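You operate a simulated robot arm through the tools that you are given. There is no shell and no other tool.

The job below is to be done with a simulated two-armed robot. You get a single attempt, and the scene is never put back.

TASK
Zero the gear model, crank in gear 3 until it shows 2 REV, then put the brake on.
Fine: the brake is the purple lever.
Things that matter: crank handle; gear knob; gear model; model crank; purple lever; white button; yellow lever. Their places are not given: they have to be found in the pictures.

It is judged by the outcome, as a careful person would: the job done as asked, and still so three seconds after it is handed in. It fails if anything else is knocked over, pushed out of place, dropped, spilled or broken.

THE ROBOT
Two 7-joint arms with two-finger parallel grippers on one trunk that stands fixed in place. Base frame: the origin is at the foot of the trunk, x ahead of it, y to its left, z up. Readings come in m, rad, newtons and seconds.
The left shoulder is at [0.07, 0.133, 1.231], the right one opposite. With the tool pointing down near the work surface each hand reaches from about 0.1 to 0.64 m from the base axis, measured 20 degrees to its own side. Payload 1.57 kg a hand.
The TCP of each hand is the grasp point between the finger pads, 0.03 m short of the fingertips. In the tool frame z runs along the fingers and y along their closing line. The gripper opens to 0.08 m. The fingers are 0.017 m wide and 0.012 m thick; the gripper's body (0.04 by 0.082 m) begins 0.08 m behind the TCP.
Orientation is that of the tool frame in the base frame, as [roll, pitch, yaw] about the fixed x, y, z axes, in that order (R = Rz(yaw) Ry(pitch) Rx(roll)). With the fingers straight down and closing along the base's y, the tool's x points along the base's -x, its y along +y and its z along -z.

THE INTERFACE
- The arms move only by the tool play_rows. It takes "left_series", "right_series" or both (then of equal length, played together; a hand with none holds still); each is a list of rows, each a list of 7 numbers: the shift along the base's x, y, z in m, then the turn, a rotation vector about the base's x, y, z in rad, then the opening in per cent of the stroke, from 0 (shut) to 100 (fully open). In form: [[x, y, z, wx, wy, wz, jaw], ...]. A call has 1 to 20 rows; each row shifts and turns the commanded pose from where the row before left it. Each row takes 0.2 s and may step no farther than 0.05 m and 0.15 rad from the row before; otherwise, or with a gripper value out of range, the whole call is refused. Where a pose cannot be reached the arm comes as near as it can. A force on the tool above 90 N (or 10 N above the force at the start of the call, whichever is more), or a blocked arm, ends the call early, and 0.2 s more pass. The fingers move at their own pace (about 0.153 m/s each) and stop on an object; they squeeze with about 20 N. The grip force told is the motor's: it shows also when the fingers shut on nothing. Time passes only in rows, and 0.2 s behind the last, so rows that do not move let the fingers close. It gives the time, the measured TCP pose, the force on the tool (base axes), the opening and the grip force at its end, in the units of the frame above (readings bear some noise), with the torque about the TCP (base axes, N m) and any sound that the robot's microphone picked up.
- Cameras (640 x 400 px; columns grow to the right, rows downward): "scene" is now at [0.1196, -0.044, 1.4617]; the picture's right is [-0.50, -0.87, 0.00], its down [-0.52, 0.30, -0.80] and it looks along [0.69, -0.40, -0.60] (base axes); focal length 323 px, centre (320, 200). "left" rides on the left gripper at [0.072, 0.007, -0.122] in its tool frame; the picture's right is [-0.09, 1.00, 0.00], its down [-0.84, -0.08, -0.54] and it looks along [-0.54, -0.05, 0.84] (tool axes); focal length 238 px, centre (320, 200). "right" rides on the right gripper at [0.072, -0.007, -0.122] in its tool frame; the picture's right is [0.09, 1.00, 0.00], its down [-0.84, 0.08, -0.54] and it looks along [-0.54, 0.05, 0.84] (tool axes); focal length 238 px, centre (320, 200).
- capture(camera): a new picture of that camera. No time passes.
- lift_body(by): slides the trunk up (or, below 0, down) by that many m; the arms and the scene camera ride with it, the base frame stays. It gives what a move gives, with no picture.
- pan_tilt(pan, tilt): turns the head with the scene camera to pan (to the left, within 1.501 rad either way) and tilt (down, from -0.506 to 1.204), counted from straight ahead of the robot. It gives what a move gives.
- locate(camera, pixels): for up to 12 pixels [column, row] of the newest picture of that camera ("zoom" is the newest enlarged one), the place [x, y, z] in the base frame of the surface seen there, good to about 0.002 m, but the place of the scene camera against the robot may be out by one fixed shift of up to 0.012 m in any direction. No time passes.
- zoom(camera, box): a new picture of the part [left, top, right, bottom] of that camera's present view, enlarged. No time passes.
- close_job(): hands the job in; it is judged then, once.

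Unless the task says otherwise, let go and move clear before handing in.

The tools are called after "Request:" as name(argument=value, ...) on one line, values as JSON. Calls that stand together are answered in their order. play_rows: Moves the arms, as the interface text tells. Its arguments: {"type":"object","properties":{"left_series":{"type":"array","items":{"type":"array","items":{"type":"number"}}},"right_series":{"type":"array","items":{"type":"array","items":{"type":"number"}}}},"required":[]} The other tools are called the same way: lift_body (by) moves the trunk up or down; pan_tilt (pan, tilt) turns the head that bears the scene camera; capture (camera) takes a picture; locate (camera, pixels) gives the place of the surface under pixels of a picture; zoom (camera, box) takes an enlarged picture of a part of a camera's view; close_job () hands the job in.

At the start:

```text
time: 0.0
left_tool_pos: [0.4424, -0.0083, 1.1715]
left_orientation: [3.141, -0.001, -3.141]
left_contact_force: [-0.8, -0.4, 0.3]
left_torque: [-0.01, 0.01, -0.01]
left_gripper_width: 0.0798
left_grip_force: 0.1
right_tool_pos: [0.3569, -0.4239, 1.1614]
right_orientation: [3.14, -0.001, -3.14]
right_contact_force: [-0.5, 0.5, 0.5]
right_torque: [0.02, -0.06, -0.02]
right_gripper_width: 0.0798
right_grip_force: 0.1
trunk travel left (down, up): [-0.804, 0.136]
head pan, tilt (commanded): [-0.52, 0.648]
```

scene: 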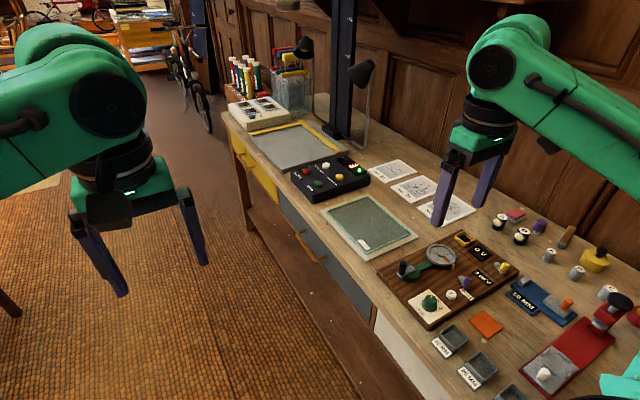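
right: 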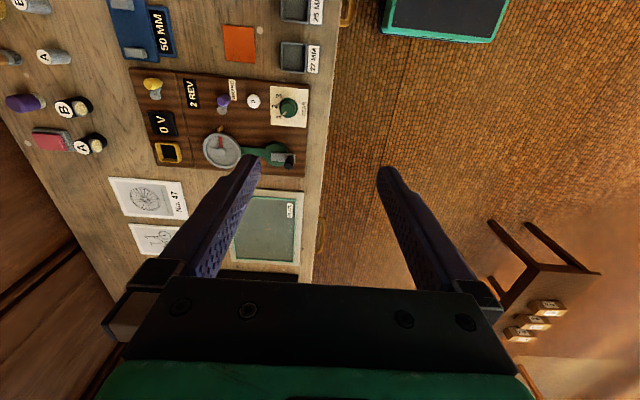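
left: 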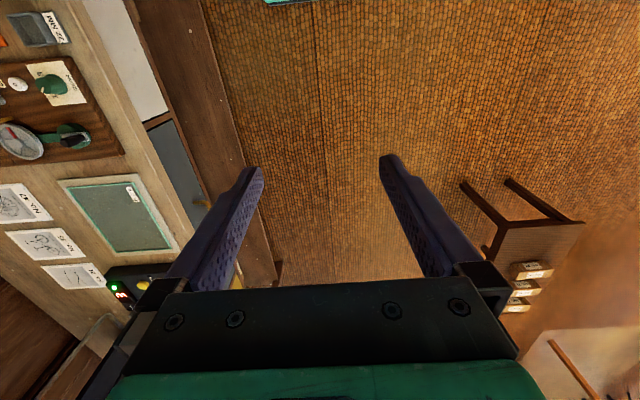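

The scene picture shows a wooden board around (445,275) with a dial, crank, green knob, white button, purple lever and yellow lever. I will zoom on it to see the parts.

Request:
zoom(camera="scene", box=[370, 220, 530, 335])

Request:
zoom(camera="right", box=[130, 60, 330, 185])

```text
3.48 times, centred on (450, 278) of scene
```

zoom: 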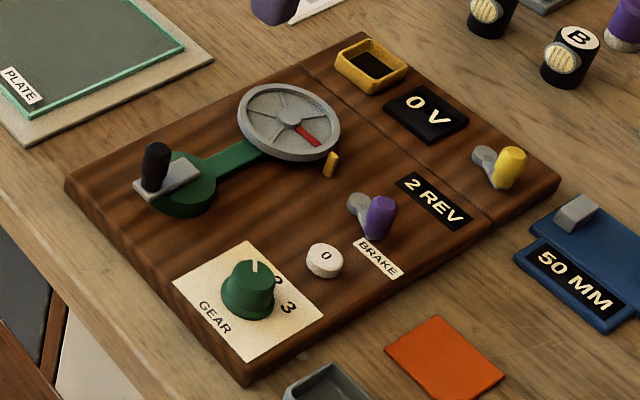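

```text
3.20 times, centred on (230, 122) of right
```

zoom: 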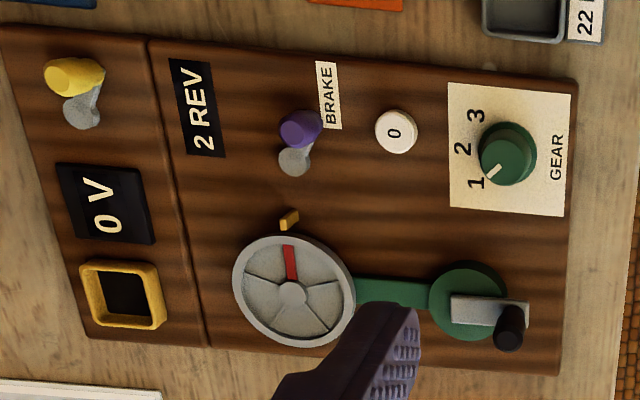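

The board carries the button "0", gear knob (now pointing at 1), the purple BRAKE lever, the crank with black handle and a display "2 REV". I will get locations from the right wrist camera zoom (wheel (293,290), crank hub (465,300), etc.).

Request:
locate(camera="zoom", pixels=[[510, 316], [470, 290], [505, 150], [396, 128], [302, 127], [292, 162], [75, 75], [84, 112], [495, 172], [345, 190], [293, 292], [488, 325]])

Request:
locate(camera="scene", pixels=[[430, 299], [451, 295], [465, 282], [404, 266], [440, 256], [502, 267], [413, 322], [388, 277]])

```text
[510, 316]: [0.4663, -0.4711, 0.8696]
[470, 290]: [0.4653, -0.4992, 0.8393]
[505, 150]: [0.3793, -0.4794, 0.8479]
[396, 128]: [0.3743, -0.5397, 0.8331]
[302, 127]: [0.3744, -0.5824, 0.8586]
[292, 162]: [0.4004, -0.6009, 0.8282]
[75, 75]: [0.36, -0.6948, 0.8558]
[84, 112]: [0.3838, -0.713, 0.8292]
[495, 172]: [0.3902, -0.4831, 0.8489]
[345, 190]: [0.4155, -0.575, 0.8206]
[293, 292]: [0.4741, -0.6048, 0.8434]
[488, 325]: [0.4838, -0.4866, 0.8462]
```

```text
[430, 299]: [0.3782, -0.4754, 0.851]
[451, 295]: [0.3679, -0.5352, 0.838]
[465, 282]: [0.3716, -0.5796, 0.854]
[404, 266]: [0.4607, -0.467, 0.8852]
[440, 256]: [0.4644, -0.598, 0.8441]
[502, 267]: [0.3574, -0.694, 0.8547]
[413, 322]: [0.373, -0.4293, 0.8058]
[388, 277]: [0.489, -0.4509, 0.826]
```

Surface positions are known: board top z≈0.82, white button (0.374,-0.540), knob (0.383,-0.481), purple lever tip (0.374,-0.582), crank handle (0.466,-0.471). I'll move the right hand nearer for a closer look.

Request:
play_rows(right_series=[[-0.014, -0.02, -0.02, 0, 0, 0, 100], [-0.014, -0.02, -0.02, 0, 0, 0, 100], [-0.014, -0.02, -0.02, 0, 0, 0, 100], [-0.014, -0.02, -0.02, 0, 0, 0, 100], [0, -0.02, -0.02, 0, 0, 0, 100]])

Request:
capture(camera="right")

Request:
capture(camera="scene")

```text
time: 1.2
left_tool_pos: [0.4442, -0.0092, 1.1724]
left_orientation: [3.139, -0.001, -3.141]
left_contact_force: [-0.4, 0.2, -0.1]
left_torque: [0.02, -0.02, -0.02]
left_gripper_width: 0.08
left_grip_force: 0.1
right_tool_pos: [0.3003, -0.5242, 1.0607]
right_orientation: [3.139, 0.0, 3.141]
right_contact_force: [0.9, -0.5, -0.2]
right_torque: [0.01, -0.02, -0.02]
right_gripper_width: 0.0803
right_grip_force: 0.1
trunk travel left (down, up): [-0.804, 0.136]
head pan, tilt (commanded): [-0.52, 0.648]
```

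```text
taken
```

right: 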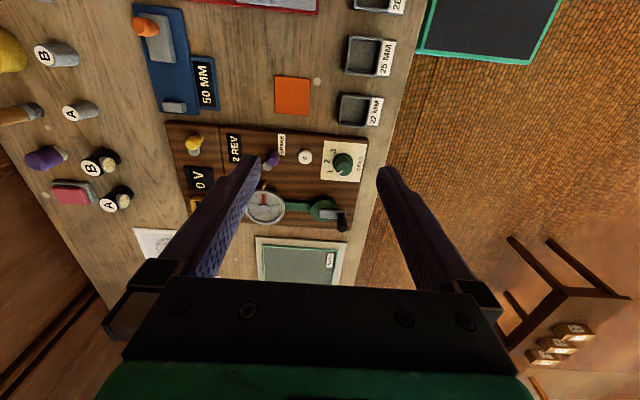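

```text
taken
```

scene: 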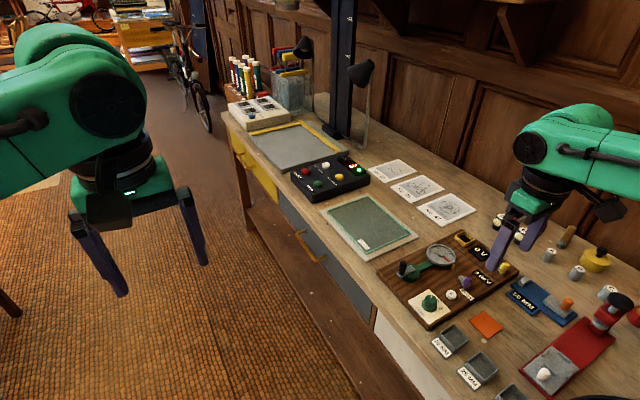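

The board spans (165,120)-(370,240) of the right picture. I'll zoom on it for details.

Request:
zoom(camera="right", box=[220, 125, 376, 245])

Request:
zoom(camera="scene", box=[385, 225, 505, 330])

```text
3.33 times, centred on (298, 185) of right
```

zoom: 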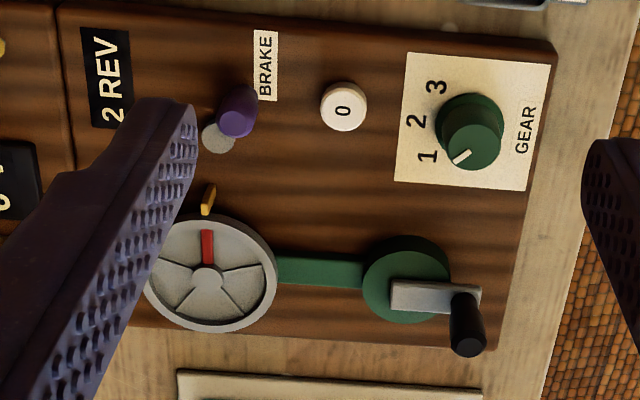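

```text
3.81 times, centred on (445, 278) of scene
```

zoom: 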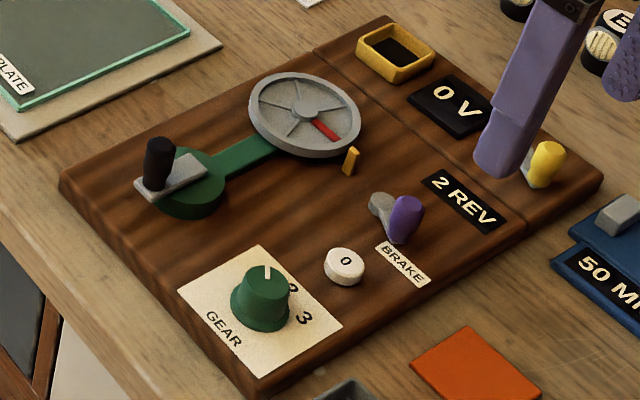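

Clear view: knob pointer (460,157) at 1, button (343,105), lever knob (238,110) with base (218,137), crank hub (407,278), handle (467,330). Locating these precisely.

Request:
locate(camera="right", pixels=[[306, 156], [320, 205], [344, 221], [322, 209], [343, 166], [336, 163], [342, 158], [271, 159], [264, 166], [264, 205]])

Request:
zoom(camera="right", box=[220, 125, 376, 245])

Request:
locate(camera="zoom", pixels=[[343, 105], [370, 255], [445, 250], [405, 320], [474, 345], [462, 298], [400, 290], [455, 140], [480, 145], [460, 157], [238, 100], [210, 140]])

```text
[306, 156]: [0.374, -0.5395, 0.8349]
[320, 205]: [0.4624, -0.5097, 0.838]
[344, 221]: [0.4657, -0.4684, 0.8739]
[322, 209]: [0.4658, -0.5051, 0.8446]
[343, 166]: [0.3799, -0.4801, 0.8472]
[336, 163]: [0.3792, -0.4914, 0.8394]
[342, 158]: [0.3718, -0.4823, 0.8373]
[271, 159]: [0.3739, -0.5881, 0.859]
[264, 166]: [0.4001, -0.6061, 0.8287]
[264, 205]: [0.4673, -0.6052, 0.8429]
```

```text
3.33 times, centred on (298, 185) of right
```

zoom: 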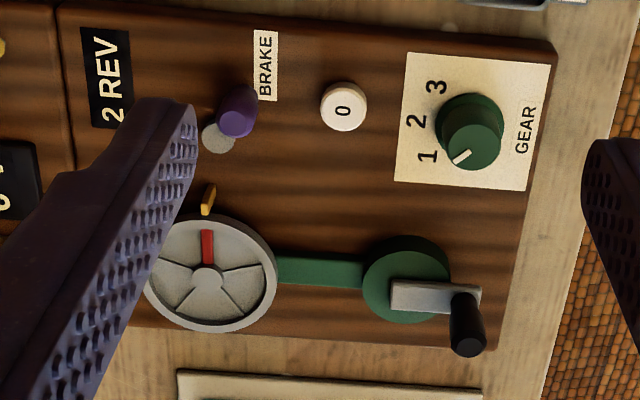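

```text
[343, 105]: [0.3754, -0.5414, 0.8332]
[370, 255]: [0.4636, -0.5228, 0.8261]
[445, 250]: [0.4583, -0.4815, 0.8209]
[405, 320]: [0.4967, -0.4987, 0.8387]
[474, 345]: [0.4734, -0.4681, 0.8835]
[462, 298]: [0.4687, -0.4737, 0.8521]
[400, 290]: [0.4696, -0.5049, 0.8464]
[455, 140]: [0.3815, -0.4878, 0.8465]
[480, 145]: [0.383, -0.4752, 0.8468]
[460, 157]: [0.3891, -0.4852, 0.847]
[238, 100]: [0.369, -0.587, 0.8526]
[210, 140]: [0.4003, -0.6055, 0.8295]
```

I'll fit the crank hub centre and handle axis with more pixels on the disc edge, arm and handle.

Request:
locate(camera="zoom", pixels=[[405, 240], [381, 249], [366, 280], [378, 308], [425, 318], [432, 247], [447, 268], [395, 285], [393, 306], [478, 290], [468, 338], [455, 335]])

Request:
locate(camera="zoom", pixels=[[480, 340], [466, 345], [452, 305], [480, 318], [470, 97], [445, 125], [500, 125], [470, 165], [502, 140], [447, 150], [325, 105], [362, 105]])

Request:
locate(camera="zoom", pixels=[[225, 112], [252, 110], [238, 90], [238, 130], [225, 130], [206, 130], [212, 150], [230, 145], [408, 120], [436, 88], [428, 157], [265, 65]])

```text
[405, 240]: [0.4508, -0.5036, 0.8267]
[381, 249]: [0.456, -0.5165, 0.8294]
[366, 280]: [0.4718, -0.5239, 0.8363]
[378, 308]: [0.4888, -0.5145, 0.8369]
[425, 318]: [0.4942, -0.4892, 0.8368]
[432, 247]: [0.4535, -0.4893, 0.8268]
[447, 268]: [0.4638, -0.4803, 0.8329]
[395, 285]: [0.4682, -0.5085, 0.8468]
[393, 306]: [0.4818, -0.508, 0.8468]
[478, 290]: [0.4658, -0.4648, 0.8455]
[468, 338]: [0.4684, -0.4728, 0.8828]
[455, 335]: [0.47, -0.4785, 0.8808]
```

```text
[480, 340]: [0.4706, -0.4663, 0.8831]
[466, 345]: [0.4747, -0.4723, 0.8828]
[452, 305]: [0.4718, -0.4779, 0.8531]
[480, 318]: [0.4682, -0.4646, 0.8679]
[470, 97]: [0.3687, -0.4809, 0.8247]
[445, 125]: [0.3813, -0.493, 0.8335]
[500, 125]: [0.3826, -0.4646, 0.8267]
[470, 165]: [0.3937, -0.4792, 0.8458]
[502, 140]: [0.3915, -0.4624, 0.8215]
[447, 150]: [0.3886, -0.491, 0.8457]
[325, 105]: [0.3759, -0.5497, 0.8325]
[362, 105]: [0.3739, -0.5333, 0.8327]
```

```text
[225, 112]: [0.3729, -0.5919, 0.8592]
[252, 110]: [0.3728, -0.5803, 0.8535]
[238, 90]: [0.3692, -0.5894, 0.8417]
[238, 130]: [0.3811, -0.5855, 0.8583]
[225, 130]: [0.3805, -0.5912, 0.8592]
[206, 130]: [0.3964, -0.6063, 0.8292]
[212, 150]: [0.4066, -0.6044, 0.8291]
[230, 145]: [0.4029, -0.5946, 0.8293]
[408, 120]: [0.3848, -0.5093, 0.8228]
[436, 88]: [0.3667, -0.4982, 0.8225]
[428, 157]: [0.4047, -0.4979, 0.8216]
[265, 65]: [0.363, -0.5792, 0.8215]
```

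Hub centre fits to about (0.474,-0.501), handle axis about (0.472,-0.472) with top z≈0.884; button is centred at (0.375,-0.5415), top 0.833. I'll close the right fingers and hover over the white button.

Request:
play_rows(right_series=[[0.0149, -0.0035, -0.03, 0, 0, 0, 0], [0.0149, -0.0035, -0.03, 0, 0, 0, 0], [0.0149, -0.0035, -0.03, 0, 0, 0, 0], [0.0149, -0.0035, -0.03, 0, 0, 0, 0], [0.0149, -0.0035, -0.03, 0, 0, 0, 0], [0, 0, 0, 0, 0, 0, 0]])

Request:
capture(camera="right")

Request:
capture(camera="scene")

```text
time: 2.6
left_tool_pos: [0.4424, -0.0084, 1.1728]
left_orientation: [3.141, 0.001, -3.141]
left_contact_force: [0.5, 0.0, -0.3]
left_torque: [0.02, -0.02, 0.0]
left_gripper_width: 0.0799
left_grip_force: 0.0
right_tool_pos: [0.3742, -0.5403, 0.9107]
right_orientation: [-3.14, 0.001, -3.142]
right_contact_force: [0.3, 0.0, 0.4]
right_torque: [0.03, -0.02, 0.01]
right_gripper_width: 0.0001
right_grip_force: 20.1
trunk travel left (down, up): [-0.804, 0.136]
head pan, tilt (commanded): [-0.52, 0.648]
```

```text
taken
```

right: 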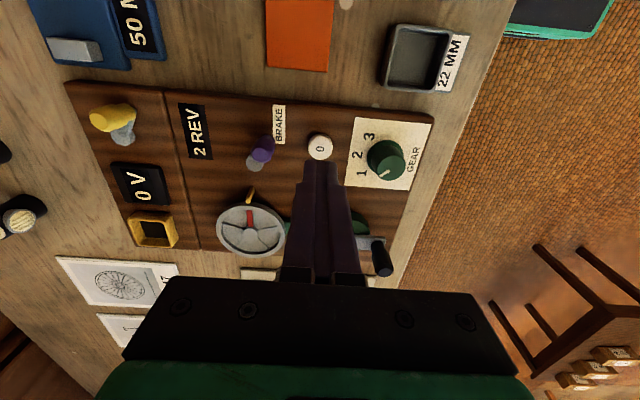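

```text
taken
```

scene: 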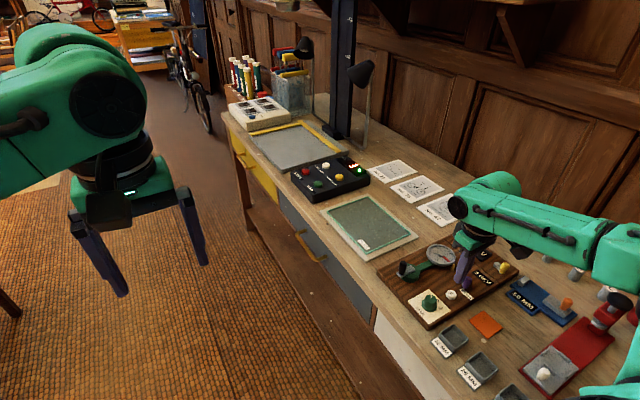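

Tips are hovering directly over the button (320,147). I'll lower to just above it, then press in small steps.

Request:
play_rows(right_series=[[0, -0.001, -0.02, 0, 0, 0, 0], [0, 0, -0.02, 0, 0, 0, 0], [0, 0, -0.005, 0, 0, 0, 0], [0, 0, 0, 0, 0, 0, 0]])

Request:
zoom(camera="scene", box=[385, 225, 525, 330])

```text
time: 3.6
left_tool_pos: [0.4435, -0.0077, 1.1719]
left_orientation: [3.141, 0.0, -3.141]
left_contact_force: [0.3, 0.3, -0.1]
left_torque: [-0.01, 0.03, -0.02]
left_gripper_width: 0.0801
left_grip_force: 0.1
right_tool_pos: [0.3735, -0.5419, 0.8658]
right_orientation: [-3.141, 0.0, -3.141]
right_contact_force: [0.2, -0.6, -0.4]
right_torque: [-0.01, -0.01, 0.0]
right_gripper_width: 0.0005
right_grip_force: 19.7
trunk travel left (down, up): [-0.804, 0.136]
head pan, tilt (commanded): [-0.52, 0.648]
```

```text
3.81 times, centred on (455, 278) of scene
```

zoom: 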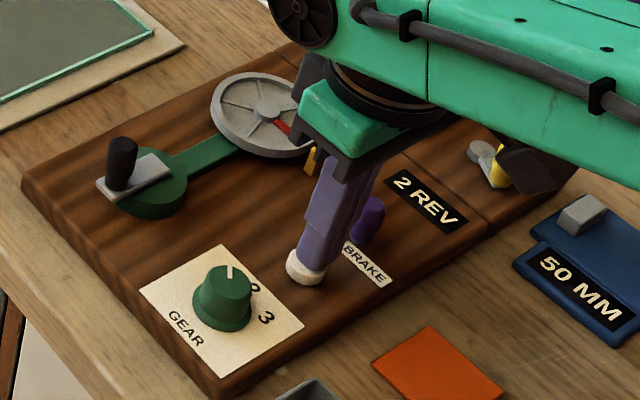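

Tips sit right over the white button with no force yet; display still reads 2 REV. Pressing down in small steps.

Request:
play_rows(right_series=[[0, 0, -0.003, 0, 0, 0, 0], [0, 0, -0.002, 0, 0, 0, 0], [0, 0, -0.002, 0, 0, 0, 0], [0, 0, 0, 0, 0, 0, 0]])

Request:
zoom(camera="scene", box=[385, 225, 525, 330])

```text
time: 4.6
left_tool_pos: [0.444, -0.0079, 1.1719]
left_orientation: [-3.141, -0.001, 3.141]
left_contact_force: [-0.1, 0.3, -0.4]
left_torque: [0.01, 0.01, 0.01]
left_gripper_width: 0.08
left_grip_force: 0.1
right_tool_pos: [0.3761, -0.5419, 0.8598]
right_orientation: [3.141, 0.0, 3.14]
right_contact_force: [0.7, -0.3, 0.8]
right_torque: [-0.03, -0.01, 0.02]
right_gripper_width: 0.0002
right_grip_force: 20.2
trunk travel left (down, up): [-0.804, 0.136]
head pan, tilt (commanded): [-0.52, 0.648]
heard: click
```

```text
3.81 times, centred on (455, 278) of scene
```

zoom: 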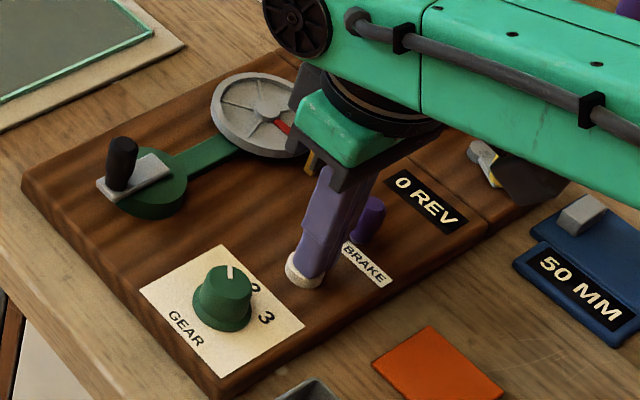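

A click was heard and the display now reads 0 REV, so the model is zeroed. I'll lift off and go over to the gear knob (centre ≈ (0.3835,-0.4785)), pre-turning the hand +45° so it can turn −90° for gear 3.

Request:
play_rows(right_series=[[0, 0, 0.03, 0, 0, 0, 0], [0, 0, 0.03, 0, 0, 0, 0], [0.0014, 0.0106, 0, 0, 0, 0.131, 60], [0.0014, 0.0106, 0, 0, 0, 0.131, 60], [0.0014, 0.0106, 0, 0, 0, 0.131, 60], [0.0014, 0.0106, 0, 0, 0, 0.131, 60], [0.0014, 0.0106, 0, 0, 0, 0.131, 60], [0.0014, 0.0106, 0, 0, 0, 0.131, 60], [0, 0, 0, 0, 0, 0, 60]])

Request:
capture(camera="right")

Request:
zoom(camera="scene", box=[385, 225, 525, 330])

```text
time: 6.6
left_tool_pos: [0.4433, -0.0087, 1.1717]
left_orientation: [-3.141, 0.0, -3.142]
left_contact_force: [-0.4, 0.4, -0.6]
left_torque: [0.03, 0.02, 0.0]
left_gripper_width: 0.0798
left_grip_force: 0.0
right_tool_pos: [0.3845, -0.4784, 0.9185]
right_orientation: [-3.14, -0.001, -2.355]
right_contact_force: [0.0, -0.7, 0.3]
right_torque: [0.02, 0.03, -0.03]
right_gripper_width: 0.0483
right_grip_force: 0.0
trunk travel left (down, up): [-0.804, 0.136]
head pan, tilt (commanded): [-0.52, 0.648]
```

```text
taken
```

right: 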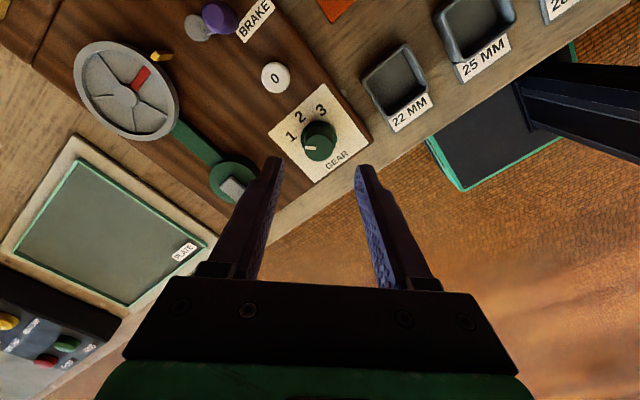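

```text
3.81 times, centred on (455, 278) of scene
```

zoom: 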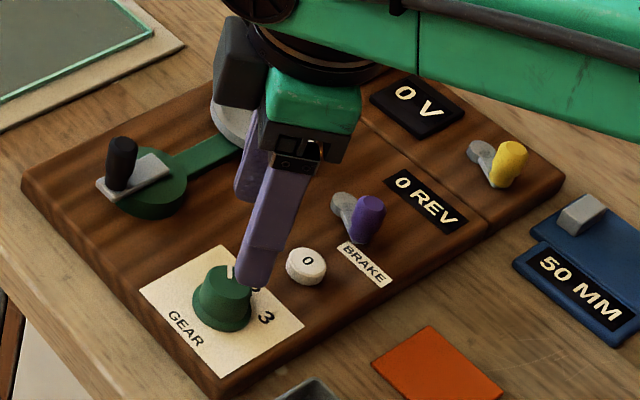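

The knob (320,140) lies centred between the fingertips (272,165) and (362,170). Lowering astride it.

Request:
play_rows(right_series=[[-0.0005, 0, -0.02, 0, 0, 0, 60], [0, 0, -0.02, 0, 0, 0, 60], [0, 0, -0.015, 0, 0, 0, 60], [0, 0, -0.005, 0, 0, 0, 60], [0, 0, 0, 0, 0, 0, 60]])

Request:
capture(camera="right")

Request:
zoom(camera="scene", box=[385, 225, 525, 330])

```text
time: 7.8
left_tool_pos: [0.4423, -0.0081, 1.1718]
left_orientation: [-3.141, -0.001, -3.14]
left_contact_force: [0.1, 0.1, -0.5]
left_torque: [0.02, 0.01, 0.0]
left_gripper_width: 0.0801
left_grip_force: 0.1
right_tool_pos: [0.3829, -0.4771, 0.8591]
right_orientation: [-3.141, 0.001, -2.356]
right_contact_force: [0.4, -0.9, -0.7]
right_torque: [0.0, 0.0, -0.02]
right_gripper_width: 0.048
right_grip_force: 0.1
trunk travel left (down, up): [-0.804, 0.136]
head pan, tilt (commanded): [-0.52, 0.648]
```

```text
taken
```

right: 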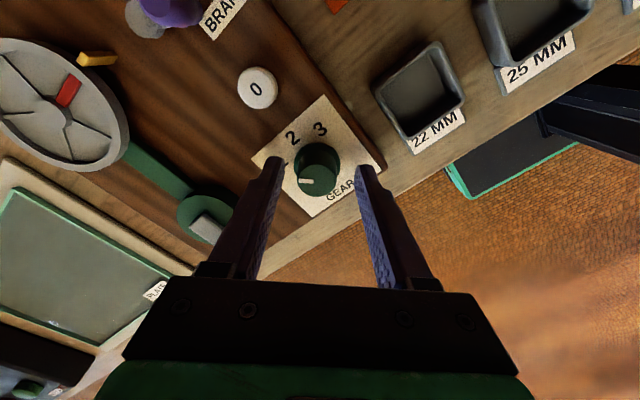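

```text
3.81 times, centred on (455, 278) of scene
```

zoom: 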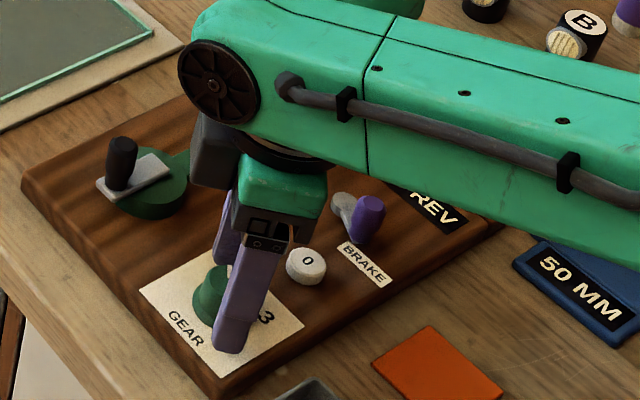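

Fingertips straddle the knob at (318,168) with no contact. Closing the grip on it.

Request:
play_rows(right_series=[[0, 0, 0, 0, 0, 0, 0], [0, 0, 0, 0, 0, 0, 0]])

Request:
capture(camera="right")

```text
time: 8.4
left_tool_pos: [0.4441, -0.0091, 1.1712]
left_orientation: [3.14, -0.001, -3.141]
left_contact_force: [0.0, -0.7, 0.2]
left_torque: [-0.03, -0.01, 0.03]
left_gripper_width: 0.0799
left_grip_force: 0.1
right_tool_pos: [0.3848, -0.4777, 0.8599]
right_orientation: [-3.14, -0.001, -2.356]
right_contact_force: [5.0, -5.5, 3.8]
right_torque: [-0.12, -0.22, -0.04]
right_gripper_width: 0.0271
right_grip_force: 37.4
trunk travel left (down, up): [-0.804, 0.136]
head pan, tilt (commanded): [-0.52, 0.648]
```

```text
taken
```

right: 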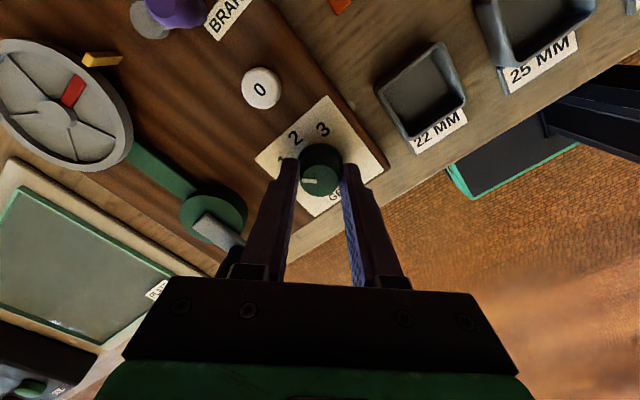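

The grip holds the knob at 27 mm; a small 7 N side load says the knob centre is slightly toward (+x,−y). I'll shift 1 mm that way and turn about −45° first to check.

Request:
play_rows(right_series=[[0.0008, -0.0008, 0, 0, 0, 0, 0], [0, 0, 0, 0, 0, -0.131, 0], [0, 0, 0, 0, 0, -0.131, 0], [0, 0, 0, 0, 0, -0.131, 0], [0, 0, 0, 0, 0, -0.131, 0], [0, 0, 0, 0, 0, -0.131, 0], [0, 0, 0, 0, 0, -0.131, 0], [0, 0, 0, 0, 0, 0, 0]])

Request:
capture(camera="right")

Request:
zoom(camera="scene", box=[385, 225, 525, 330])

```text
time: 10.2
left_tool_pos: [0.443, -0.0073, 1.1718]
left_orientation: [3.141, -0.001, 3.141]
left_contact_force: [0.4, -0.2, -0.6]
left_torque: [0.02, -0.02, 0.01]
left_gripper_width: 0.0802
left_grip_force: 0.1
right_tool_pos: [0.3847, -0.4771, 0.8598]
right_orientation: [-3.141, -0.001, 3.139]
right_contact_force: [3.4, -1.2, 5.0]
right_torque: [0.08, -0.37, -0.02]
right_gripper_width: 0.027
right_grip_force: 37.5
trunk travel left (down, up): [-0.804, 0.136]
head pan, tilt (commanded): [-0.52, 0.648]
```

```text
taken
```

right: 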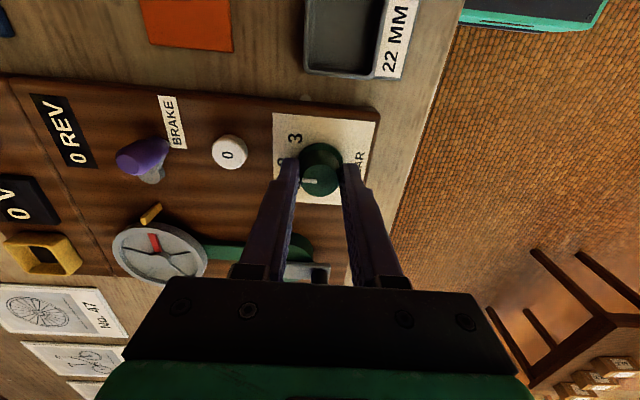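

```text
3.81 times, centred on (455, 278) of scene
```

zoom: 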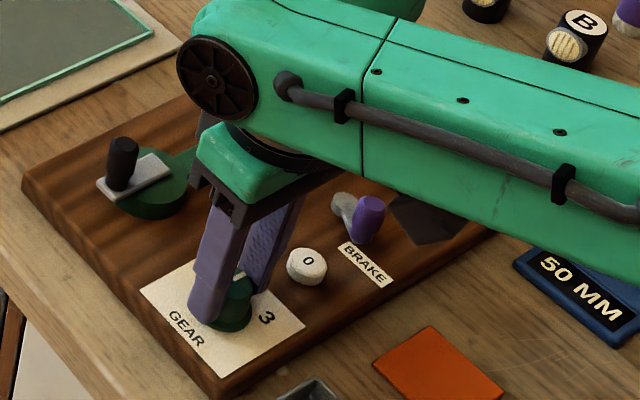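

The pointer (310,180) turned with the grip to 2. Turning another −45° to 3.

Request:
play_rows(right_series=[[0, 0, 0, 0, 0, -0.131, 0], [0, 0, 0, 0, 0, -0.131, 0], [0, 0, 0, 0, 0, -0.131, 0], [0, 0, 0, 0, 0, -0.131, 0], [0, 0, 0, 0, 0, -0.131, 0], [0, 0, 0, 0, 0, -0.131, 0], [0, 0, 0, 0, 0, 0, 0]])

Request:
capture(camera="right")

Request:
zoom(camera="right", box=[220, 90, 420, 215])

```text
time: 11.8
left_tool_pos: [0.4439, -0.007, 1.1705]
left_orientation: [3.142, 0.001, 3.142]
left_contact_force: [0.0, -0.6, -1.5]
left_torque: [0.0, 0.01, -0.02]
left_gripper_width: 0.08
left_grip_force: 0.1
right_tool_pos: [0.3845, -0.477, 0.8586]
right_orientation: [-3.141, 0.0, 2.356]
right_contact_force: [5.3, 4.1, -0.3]
right_torque: [0.04, -0.42, 0.16]
right_gripper_width: 0.0272
right_grip_force: 37.4
trunk travel left (down, up): [-0.804, 0.136]
head pan, tilt (commanded): [-0.52, 0.648]
```

```text
taken
```

right: 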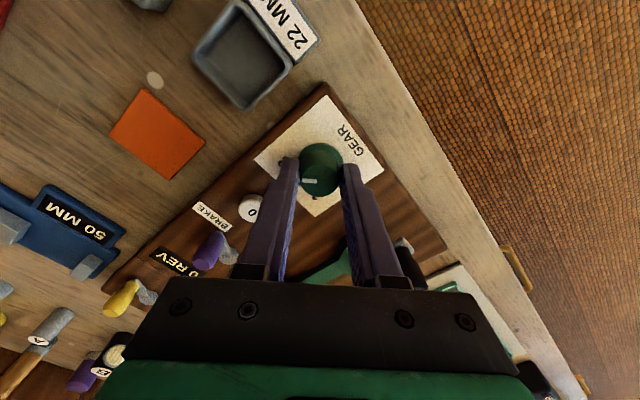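

```text
3.20 times, centred on (320, 152) of right
```

zoom: 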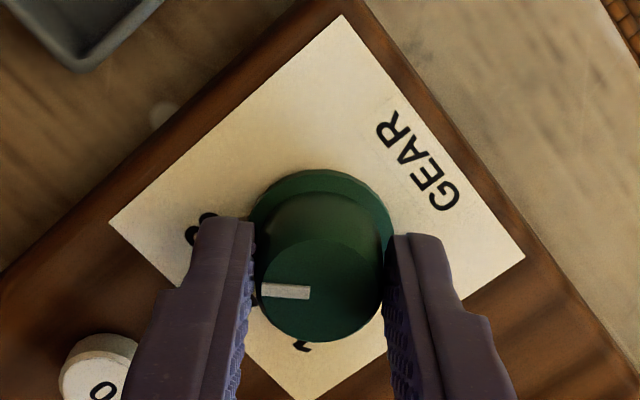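

The pointer appears to aim at 3 (zoom (285,292), "3" at (200,225) partly hidden). I'll open the fingers and lift off to verify.

Request:
play_rows(right_series=[[0, 0, 0, 0, 0, 0, 55], [0, 0, 0, 0, 0, 0, 55], [0, 0, 0.03, 0, 0, 0, 55], [0, 0, 0.03, 0, 0, 0, 55], [0, 0, 0.03, 0, 0, 0, 55]])

Request:
zoom(camera="right", box=[220, 70, 420, 195])

Request:
zoom(camera="scene", box=[385, 225, 525, 330])

```text
time: 13.0
left_tool_pos: [0.4429, -0.0076, 1.1713]
left_orientation: [-3.141, 0.0, 3.141]
left_contact_force: [0.5, 1.1, -1.0]
left_torque: [-0.03, 0.01, 0.03]
left_gripper_width: 0.0802
left_grip_force: 0.0
right_tool_pos: [0.3831, -0.478, 0.9508]
right_orientation: [-3.141, -0.001, 2.354]
right_contact_force: [-0.2, -0.3, 1.1]
right_torque: [0.03, 0.0, 0.06]
right_gripper_width: 0.0439
right_grip_force: 0.1
trunk travel left (down, up): [-0.804, 0.136]
head pan, tilt (commanded): [-0.52, 0.648]
```

```text
3.20 times, centred on (320, 132) of right
```

zoom: 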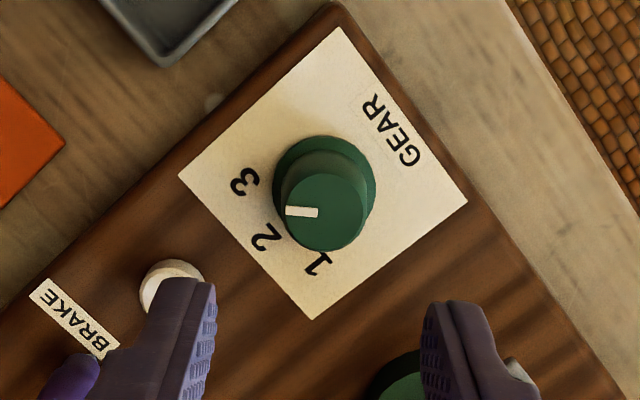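

```text
3.81 times, centred on (455, 278) of scene
```

zoom: 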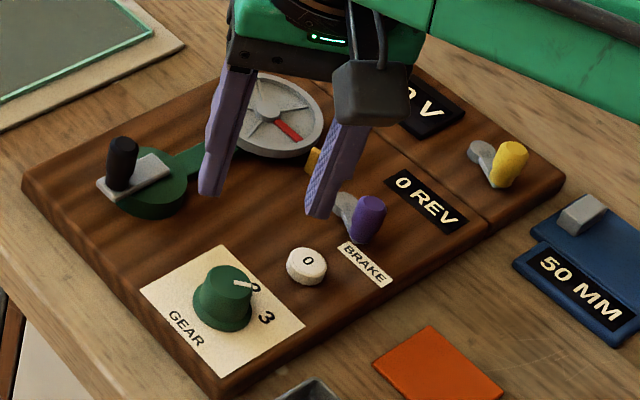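

The pointer (287–318, 212 in the zoom) looks aimed at 3. I'll check numerically with locate.

Request:
zoom(camera="right", box=[220, 70, 420, 195])

Request:
locate(camera="zoom", pixels=[[290, 211], [316, 212], [243, 182], [265, 238], [318, 265], [325, 213], [362, 205], [325, 247], [325, 180]])

```text
3.20 times, centred on (320, 132) of right
```

zoom: 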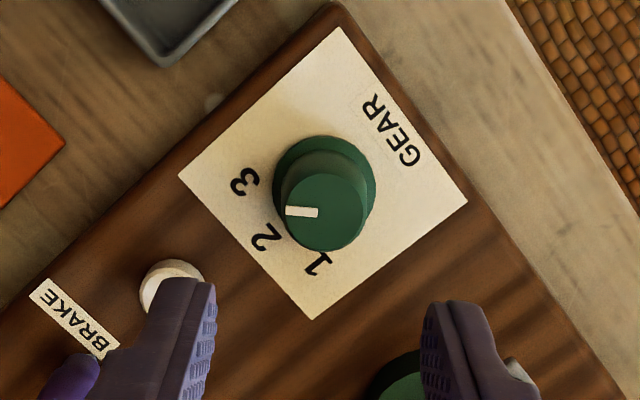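

```text
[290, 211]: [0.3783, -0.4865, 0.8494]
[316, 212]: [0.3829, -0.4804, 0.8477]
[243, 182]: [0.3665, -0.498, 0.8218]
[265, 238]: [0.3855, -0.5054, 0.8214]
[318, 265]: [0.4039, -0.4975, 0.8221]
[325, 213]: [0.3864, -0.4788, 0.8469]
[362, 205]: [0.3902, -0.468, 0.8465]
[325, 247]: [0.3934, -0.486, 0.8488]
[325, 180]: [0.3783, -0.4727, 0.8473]
```

Pointer direction is ≈ −127°, and the label 3 lies at ≈ −131° from the knob centre. One finer zoom to make sure it's squarely on 3.

Request:
zoom(camera="right", box=[290, 105, 346, 155])

Request:
locate(camera="zoom", pixels=[[215, 240], [310, 245], [320, 240], [200, 240], [330, 130], [460, 260]])

```text
8.00 times, centred on (318, 130) of right
```

zoom: 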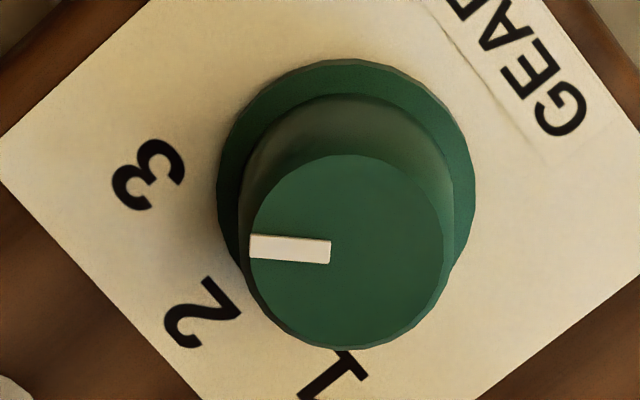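

```text
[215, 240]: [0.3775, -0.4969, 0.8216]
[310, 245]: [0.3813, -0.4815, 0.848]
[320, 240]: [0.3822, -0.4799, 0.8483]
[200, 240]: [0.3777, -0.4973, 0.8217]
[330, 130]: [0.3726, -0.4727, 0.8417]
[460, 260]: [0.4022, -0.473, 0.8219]
```

In the close-up the pointer (250–330,250) lines up with the direction of the 3, so gear 3 is set. Next I move over the crank handle (0.472,-0.472), turning the hand back to yaw π, at safe height.

Request:
play_rows(right_series=[[0.0147, 0.001, 0, 0, 0, 0.131, 45], [0.0147, 0.001, 0, 0, 0, 0.131, 45], [0.0147, 0.001, 0, 0, 0, 0.131, 45], [0.0147, 0.001, 0, 0, 0, 0.131, 45], [0.0147, 0.001, 0, 0, 0, 0.131, 45], [0.0147, 0.001, 0, 0, 0, 0.131, 45], [0, 0, 0, 0, 0, 0, 45]])

Request:
capture(camera="right")

Request:
capture(camera="scene")

```text
time: 14.6
left_tool_pos: [0.443, -0.0084, 1.1726]
left_orientation: [3.14, 0.0, -3.141]
left_contact_force: [0.4, 0.0, 0.6]
left_torque: [0.0, 0.03, 0.02]
left_gripper_width: 0.0803
left_grip_force: 0.1
right_tool_pos: [0.4719, -0.4725, 0.9484]
right_orientation: [3.141, 0.0, -3.14]
right_contact_force: [-0.2, -0.7, 0.5]
right_torque: [0.02, 0.01, 0.0]
right_gripper_width: 0.0362
right_grip_force: 0.0
trunk travel left (down, up): [-0.804, 0.136]
head pan, tilt (commanded): [-0.52, 0.648]
```

```text
taken
```

right: 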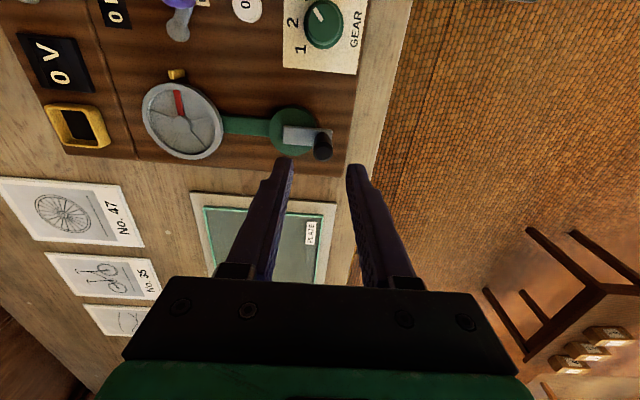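

```text
taken
```

scene: 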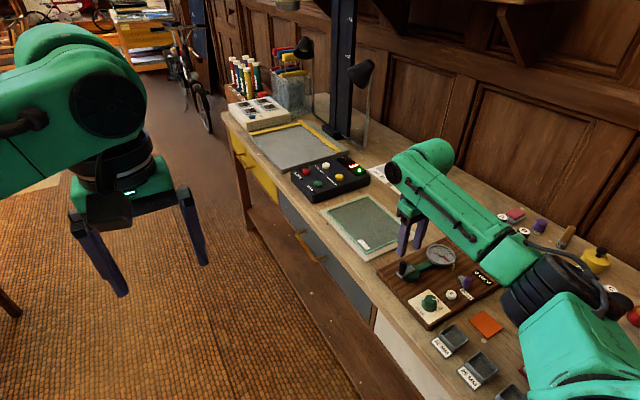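

The handle top is at (323,143) between fingertips (285,165) and (355,170). Locating handle, arm, and hub from this closer view for an accurate circle.

Request:
zoom(camera="right", box=[255, 90, 345, 165])

```text
5.33 times, centred on (300, 128) of right
```

zoom: 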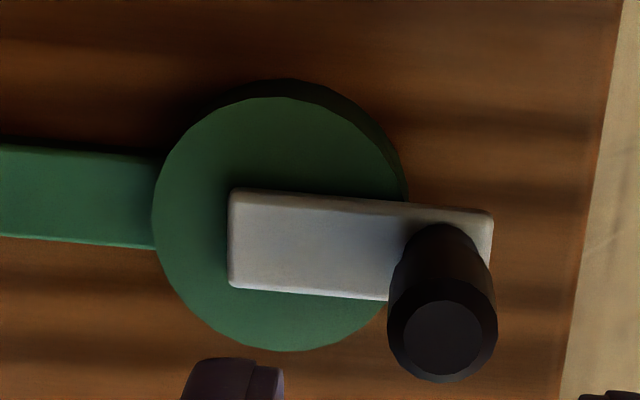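

Request:
locate(camera="zoom", pixels=[[443, 340], [410, 335], [477, 335], [443, 305], [443, 370], [154, 222], [285, 350], [235, 205], [235, 282], [488, 215], [280, 98], [398, 185]])

Request:
locate(camera="zoom", pixels=[[200, 325], [175, 280], [350, 325], [190, 140], [230, 110], [340, 115], [380, 150], [165, 250], [395, 210], [380, 290], [395, 290], [490, 290]])

```text
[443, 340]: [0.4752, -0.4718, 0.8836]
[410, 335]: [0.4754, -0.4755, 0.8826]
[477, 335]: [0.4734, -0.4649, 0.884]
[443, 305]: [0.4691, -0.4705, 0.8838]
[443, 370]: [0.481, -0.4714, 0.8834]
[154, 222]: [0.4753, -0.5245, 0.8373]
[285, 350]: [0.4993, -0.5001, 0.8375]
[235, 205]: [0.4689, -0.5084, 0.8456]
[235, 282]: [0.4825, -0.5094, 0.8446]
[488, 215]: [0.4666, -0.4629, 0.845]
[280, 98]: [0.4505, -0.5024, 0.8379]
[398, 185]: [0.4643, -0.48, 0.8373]
```

```text
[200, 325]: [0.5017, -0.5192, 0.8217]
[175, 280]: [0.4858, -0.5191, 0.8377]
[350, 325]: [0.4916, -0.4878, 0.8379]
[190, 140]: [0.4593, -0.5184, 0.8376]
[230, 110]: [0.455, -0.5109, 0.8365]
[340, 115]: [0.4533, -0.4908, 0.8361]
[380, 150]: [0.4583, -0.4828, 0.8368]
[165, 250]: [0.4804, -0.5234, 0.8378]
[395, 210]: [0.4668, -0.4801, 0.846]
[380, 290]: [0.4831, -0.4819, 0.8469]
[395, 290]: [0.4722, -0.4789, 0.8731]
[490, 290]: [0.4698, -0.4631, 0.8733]
```

Refined: hub (0.475,-0.5005), handle axis (0.475,-0.471), radius ≈0.0297, handle diameter ≈16 mm, from z 0.847 to 0.884. Shifting slightly and descending so tips reach z≈0.853, above the crank arm.

Request:
play_rows(right_series=[[0.003, 0.0017, 0, 0, 0, 0, 45], [0, 0, -0.025, 0, 0, 0, 45], [0, 0, -0.025, 0, 0, 0, 45], [0, 0, -0.0155, 0, 0, 0, 45], [0, 0, 0, 0, 0, 0, 45]])

Request:
capture(camera="right")

Request:
zoom(camera="scene", box=[375, 215, 535, 335])

```text
time: 15.8
left_tool_pos: [0.4428, -0.0071, 1.1712]
left_orientation: [-3.141, 0.0, 3.141]
left_contact_force: [-0.2, 0.6, -0.3]
left_torque: [0.0, -0.02, 0.04]
left_gripper_width: 0.08
left_grip_force: 0.0
right_tool_pos: [0.4743, -0.4726, 0.8836]
right_orientation: [-3.141, 0.0, 3.14]
right_contact_force: [-0.8, -0.6, -0.8]
right_torque: [-0.02, 0.03, 0.02]
right_gripper_width: 0.0363
right_grip_force: 0.0
trunk travel left (down, up): [-0.804, 0.136]
head pan, tilt (commanded): [-0.52, 0.648]
```

```text
taken
```

right: 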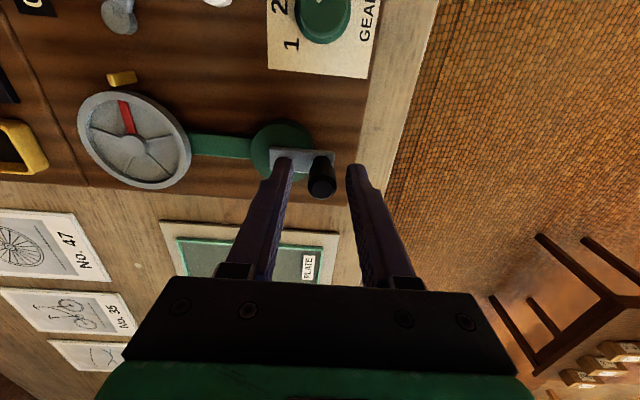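

```text
3.33 times, centred on (455, 275) of scene
```

zoom: 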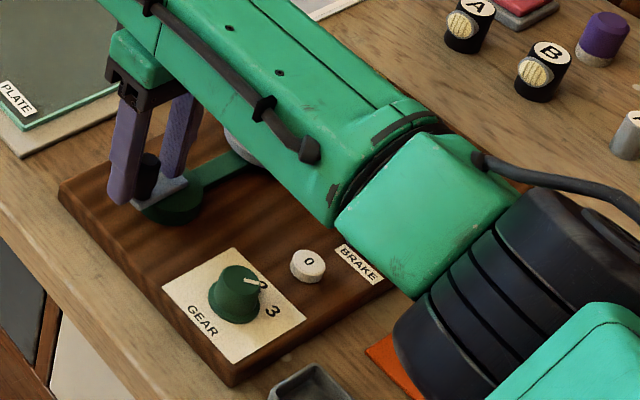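

The fingers straddle the handle (320,175). The forearm hides the display in the scene view; I'll check the forearm's height above the board parts and whether contact is a risk.

Request:
locate(camera="zoom", pixels=[[150, 20], [260, 100], [330, 200], [390, 200], [420, 280], [480, 280], [540, 240], [400, 340], [560, 340], [130, 80], [150, 165], [340, 180]])

Request:
capture(camera="scene")

Request:
capture(camera="left")

```text
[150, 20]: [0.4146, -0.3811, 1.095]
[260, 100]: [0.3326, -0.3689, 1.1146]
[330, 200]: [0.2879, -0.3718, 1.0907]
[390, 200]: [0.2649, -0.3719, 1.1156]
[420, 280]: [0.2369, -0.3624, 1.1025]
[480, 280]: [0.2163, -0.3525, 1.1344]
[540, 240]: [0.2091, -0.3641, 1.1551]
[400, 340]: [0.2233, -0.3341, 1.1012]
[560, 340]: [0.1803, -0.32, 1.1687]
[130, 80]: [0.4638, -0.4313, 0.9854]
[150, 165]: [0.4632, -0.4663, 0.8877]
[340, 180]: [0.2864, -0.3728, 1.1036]
```

```text
taken
```

scene: 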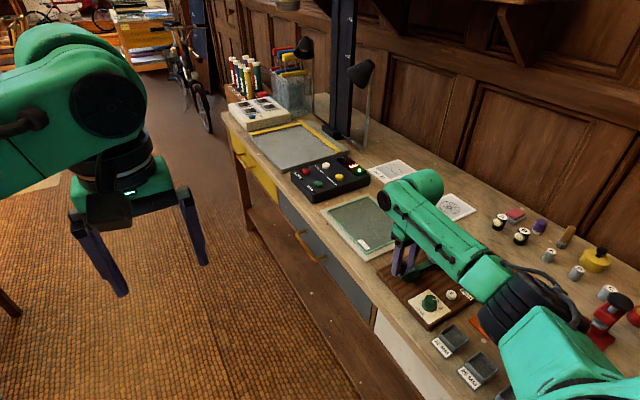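

```text
taken
```

left: 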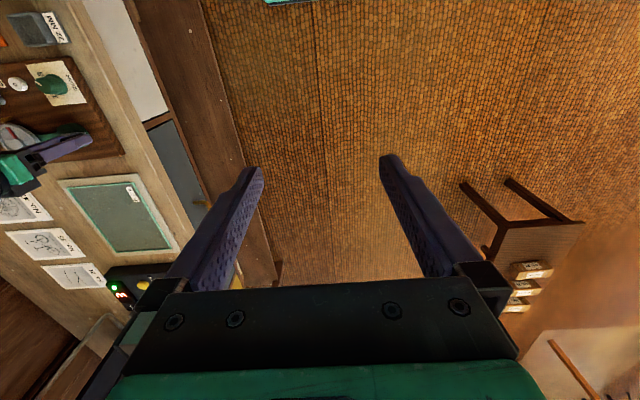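

The forearm is at z≈1.1, well above everything. The wheel's red mark currently points at the orange index (121,78). Now gripping the handle.

Request:
play_rows(right_series=[[0, 0.0008, 0, 0, 0, 0, 0], [0, 0, 0, 0, 0, 0, 0], [0, 0, 0, 0, 0, 0, 0]])

Request:
capture(camera="right")

```text
time: 16.6
left_tool_pos: [0.4436, -0.0079, 1.1721]
left_orientation: [-3.141, -0.001, 3.141]
left_contact_force: [-0.2, 0.4, 0.2]
left_torque: [0.01, 0.0, 0.0]
left_gripper_width: 0.0798
left_grip_force: 0.0
right_tool_pos: [0.4752, -0.4705, 0.8834]
right_orientation: [-3.141, 0.0, -3.141]
right_contact_force: [-0.3, 2.1, -1.4]
right_torque: [0.0, -0.37, 0.04]
right_gripper_width: 0.0174
right_grip_force: 32.9
trunk travel left (down, up): [-0.804, 0.136]
head pan, tilt (commanded): [-0.52, 0.648]
```

```text
taken
```

right: 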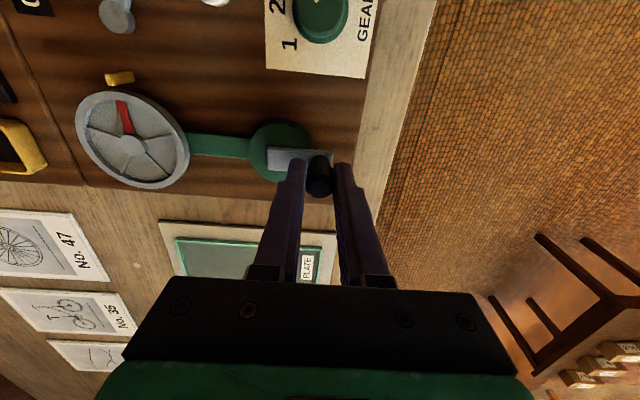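

The handle is held (17 mm, low force). I'll try a quarter turn clockwise (from +y toward +x) about the hub and watch the wheel.

Request:
play_rows(right_series=[[0.00921, -0.00146, 0, 0, 0, 0, 0], [0.00831, -0.00423, 0, 0, 0, 0, 0], [0.00659, -0.00659, 0, 0, 0, 0, 0], [0.00423, -0.00831, 0, 0, 0, 0, 0], [0.00146, -0.00921, 0, 0, 0, 0, 0], [0, 0, 0, 0, 0, 0, 0]])

Request:
capture(camera="right")

Request:
capture(camera="scene")

```text
time: 18.0
left_tool_pos: [0.4426, -0.0093, 1.1724]
left_orientation: [3.141, 0.0, 3.14]
left_contact_force: [-0.5, -0.5, -0.1]
left_torque: [0.02, -0.01, 0.03]
left_gripper_width: 0.0801
left_grip_force: 0.0
right_tool_pos: [0.5056, -0.5011, 0.8833]
right_orientation: [3.141, -0.002, 3.141]
right_contact_force: [-2.8, 0.3, -3.7]
right_torque: [0.0, 0.71, 0.0]
right_gripper_width: 0.0174
right_grip_force: 32.2
trunk travel left (down, up): [-0.804, 0.136]
head pan, tilt (commanded): [-0.52, 0.648]
```

```text
taken
```

right: 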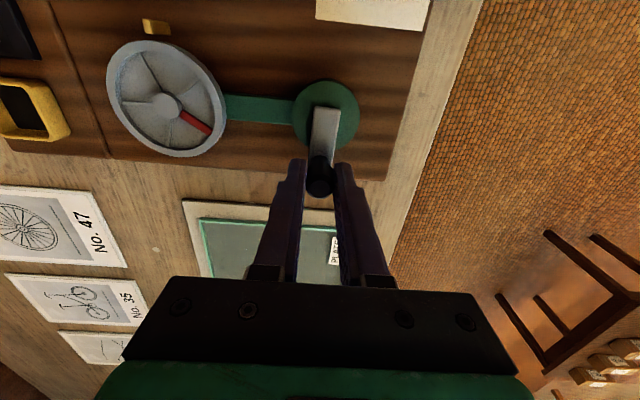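

```text
taken
```

scene: 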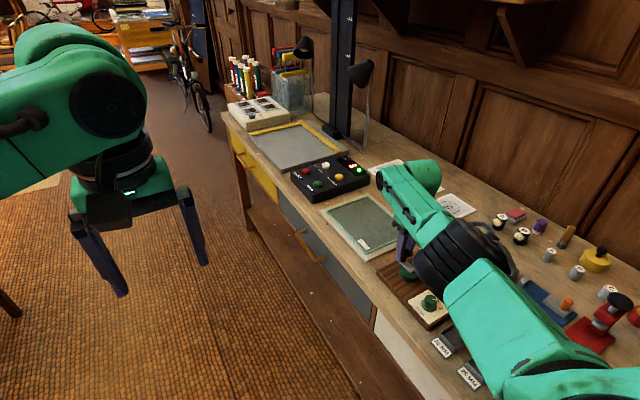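

A quarter turn of crank turned the wheel's red mark to about (200,122), i.e. roughly 135° clockwise — or otherwise around. I need the display, so I'll let go, lift, and back off toward −x to view it with the wrist camera.

Request:
play_rows(right_series=[[0, 0, 0, 0, 0, 0, 45], [0, 0, 0, 0, 0, 0, 45], [0, 0, 0.03, 0, 0, 0, 45], [0, 0, 0.03, 0, 0, 0, 45], [-0.04, -0.01, 0, 0, 0, 0, 45], [-0.04, -0.01, 0, 0, 0, 0, 45], [-0.04, -0.01, 0, 0, 0, 0, 45], [-0.04, -0.01, 0.01, 0, 0, 0, 45]])

Request:
capture(camera="right")

Request:
zoom(camera="scene", box=[375, 215, 535, 335])

```text
time: 19.8
left_tool_pos: [0.4417, -0.0089, 1.1737]
left_orientation: [-3.142, 0.001, 3.14]
left_contact_force: [-0.6, -1.0, 0.0]
left_torque: [0.01, 0.0, 0.03]
left_gripper_width: 0.0799
left_grip_force: 0.0
right_tool_pos: [0.3417, -0.5396, 0.9541]
right_orientation: [3.141, 0.001, 3.141]
right_contact_force: [0.1, 0.7, 0.3]
right_torque: [-0.02, -0.04, 0.01]
right_gripper_width: 0.0361
right_grip_force: 0.0
trunk travel left (down, up): [-0.804, 0.136]
head pan, tilt (commanded): [-0.52, 0.648]
```

```text
taken
```

right: 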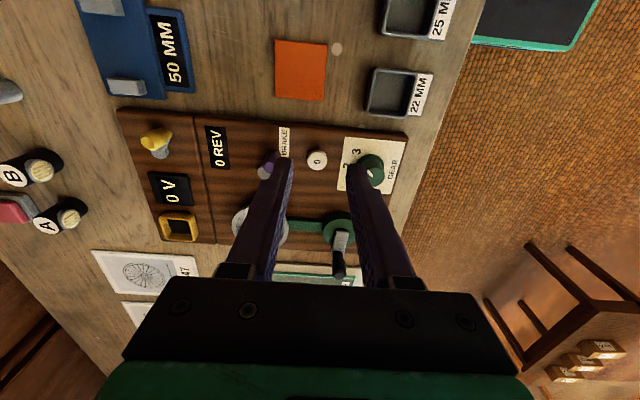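

```text
3.33 times, centred on (455, 275) of scene
```

zoom: 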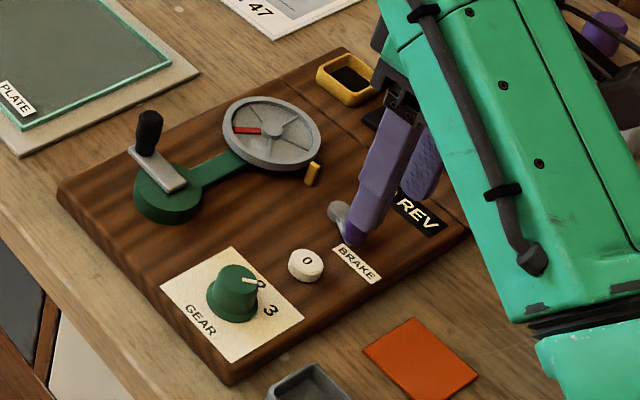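

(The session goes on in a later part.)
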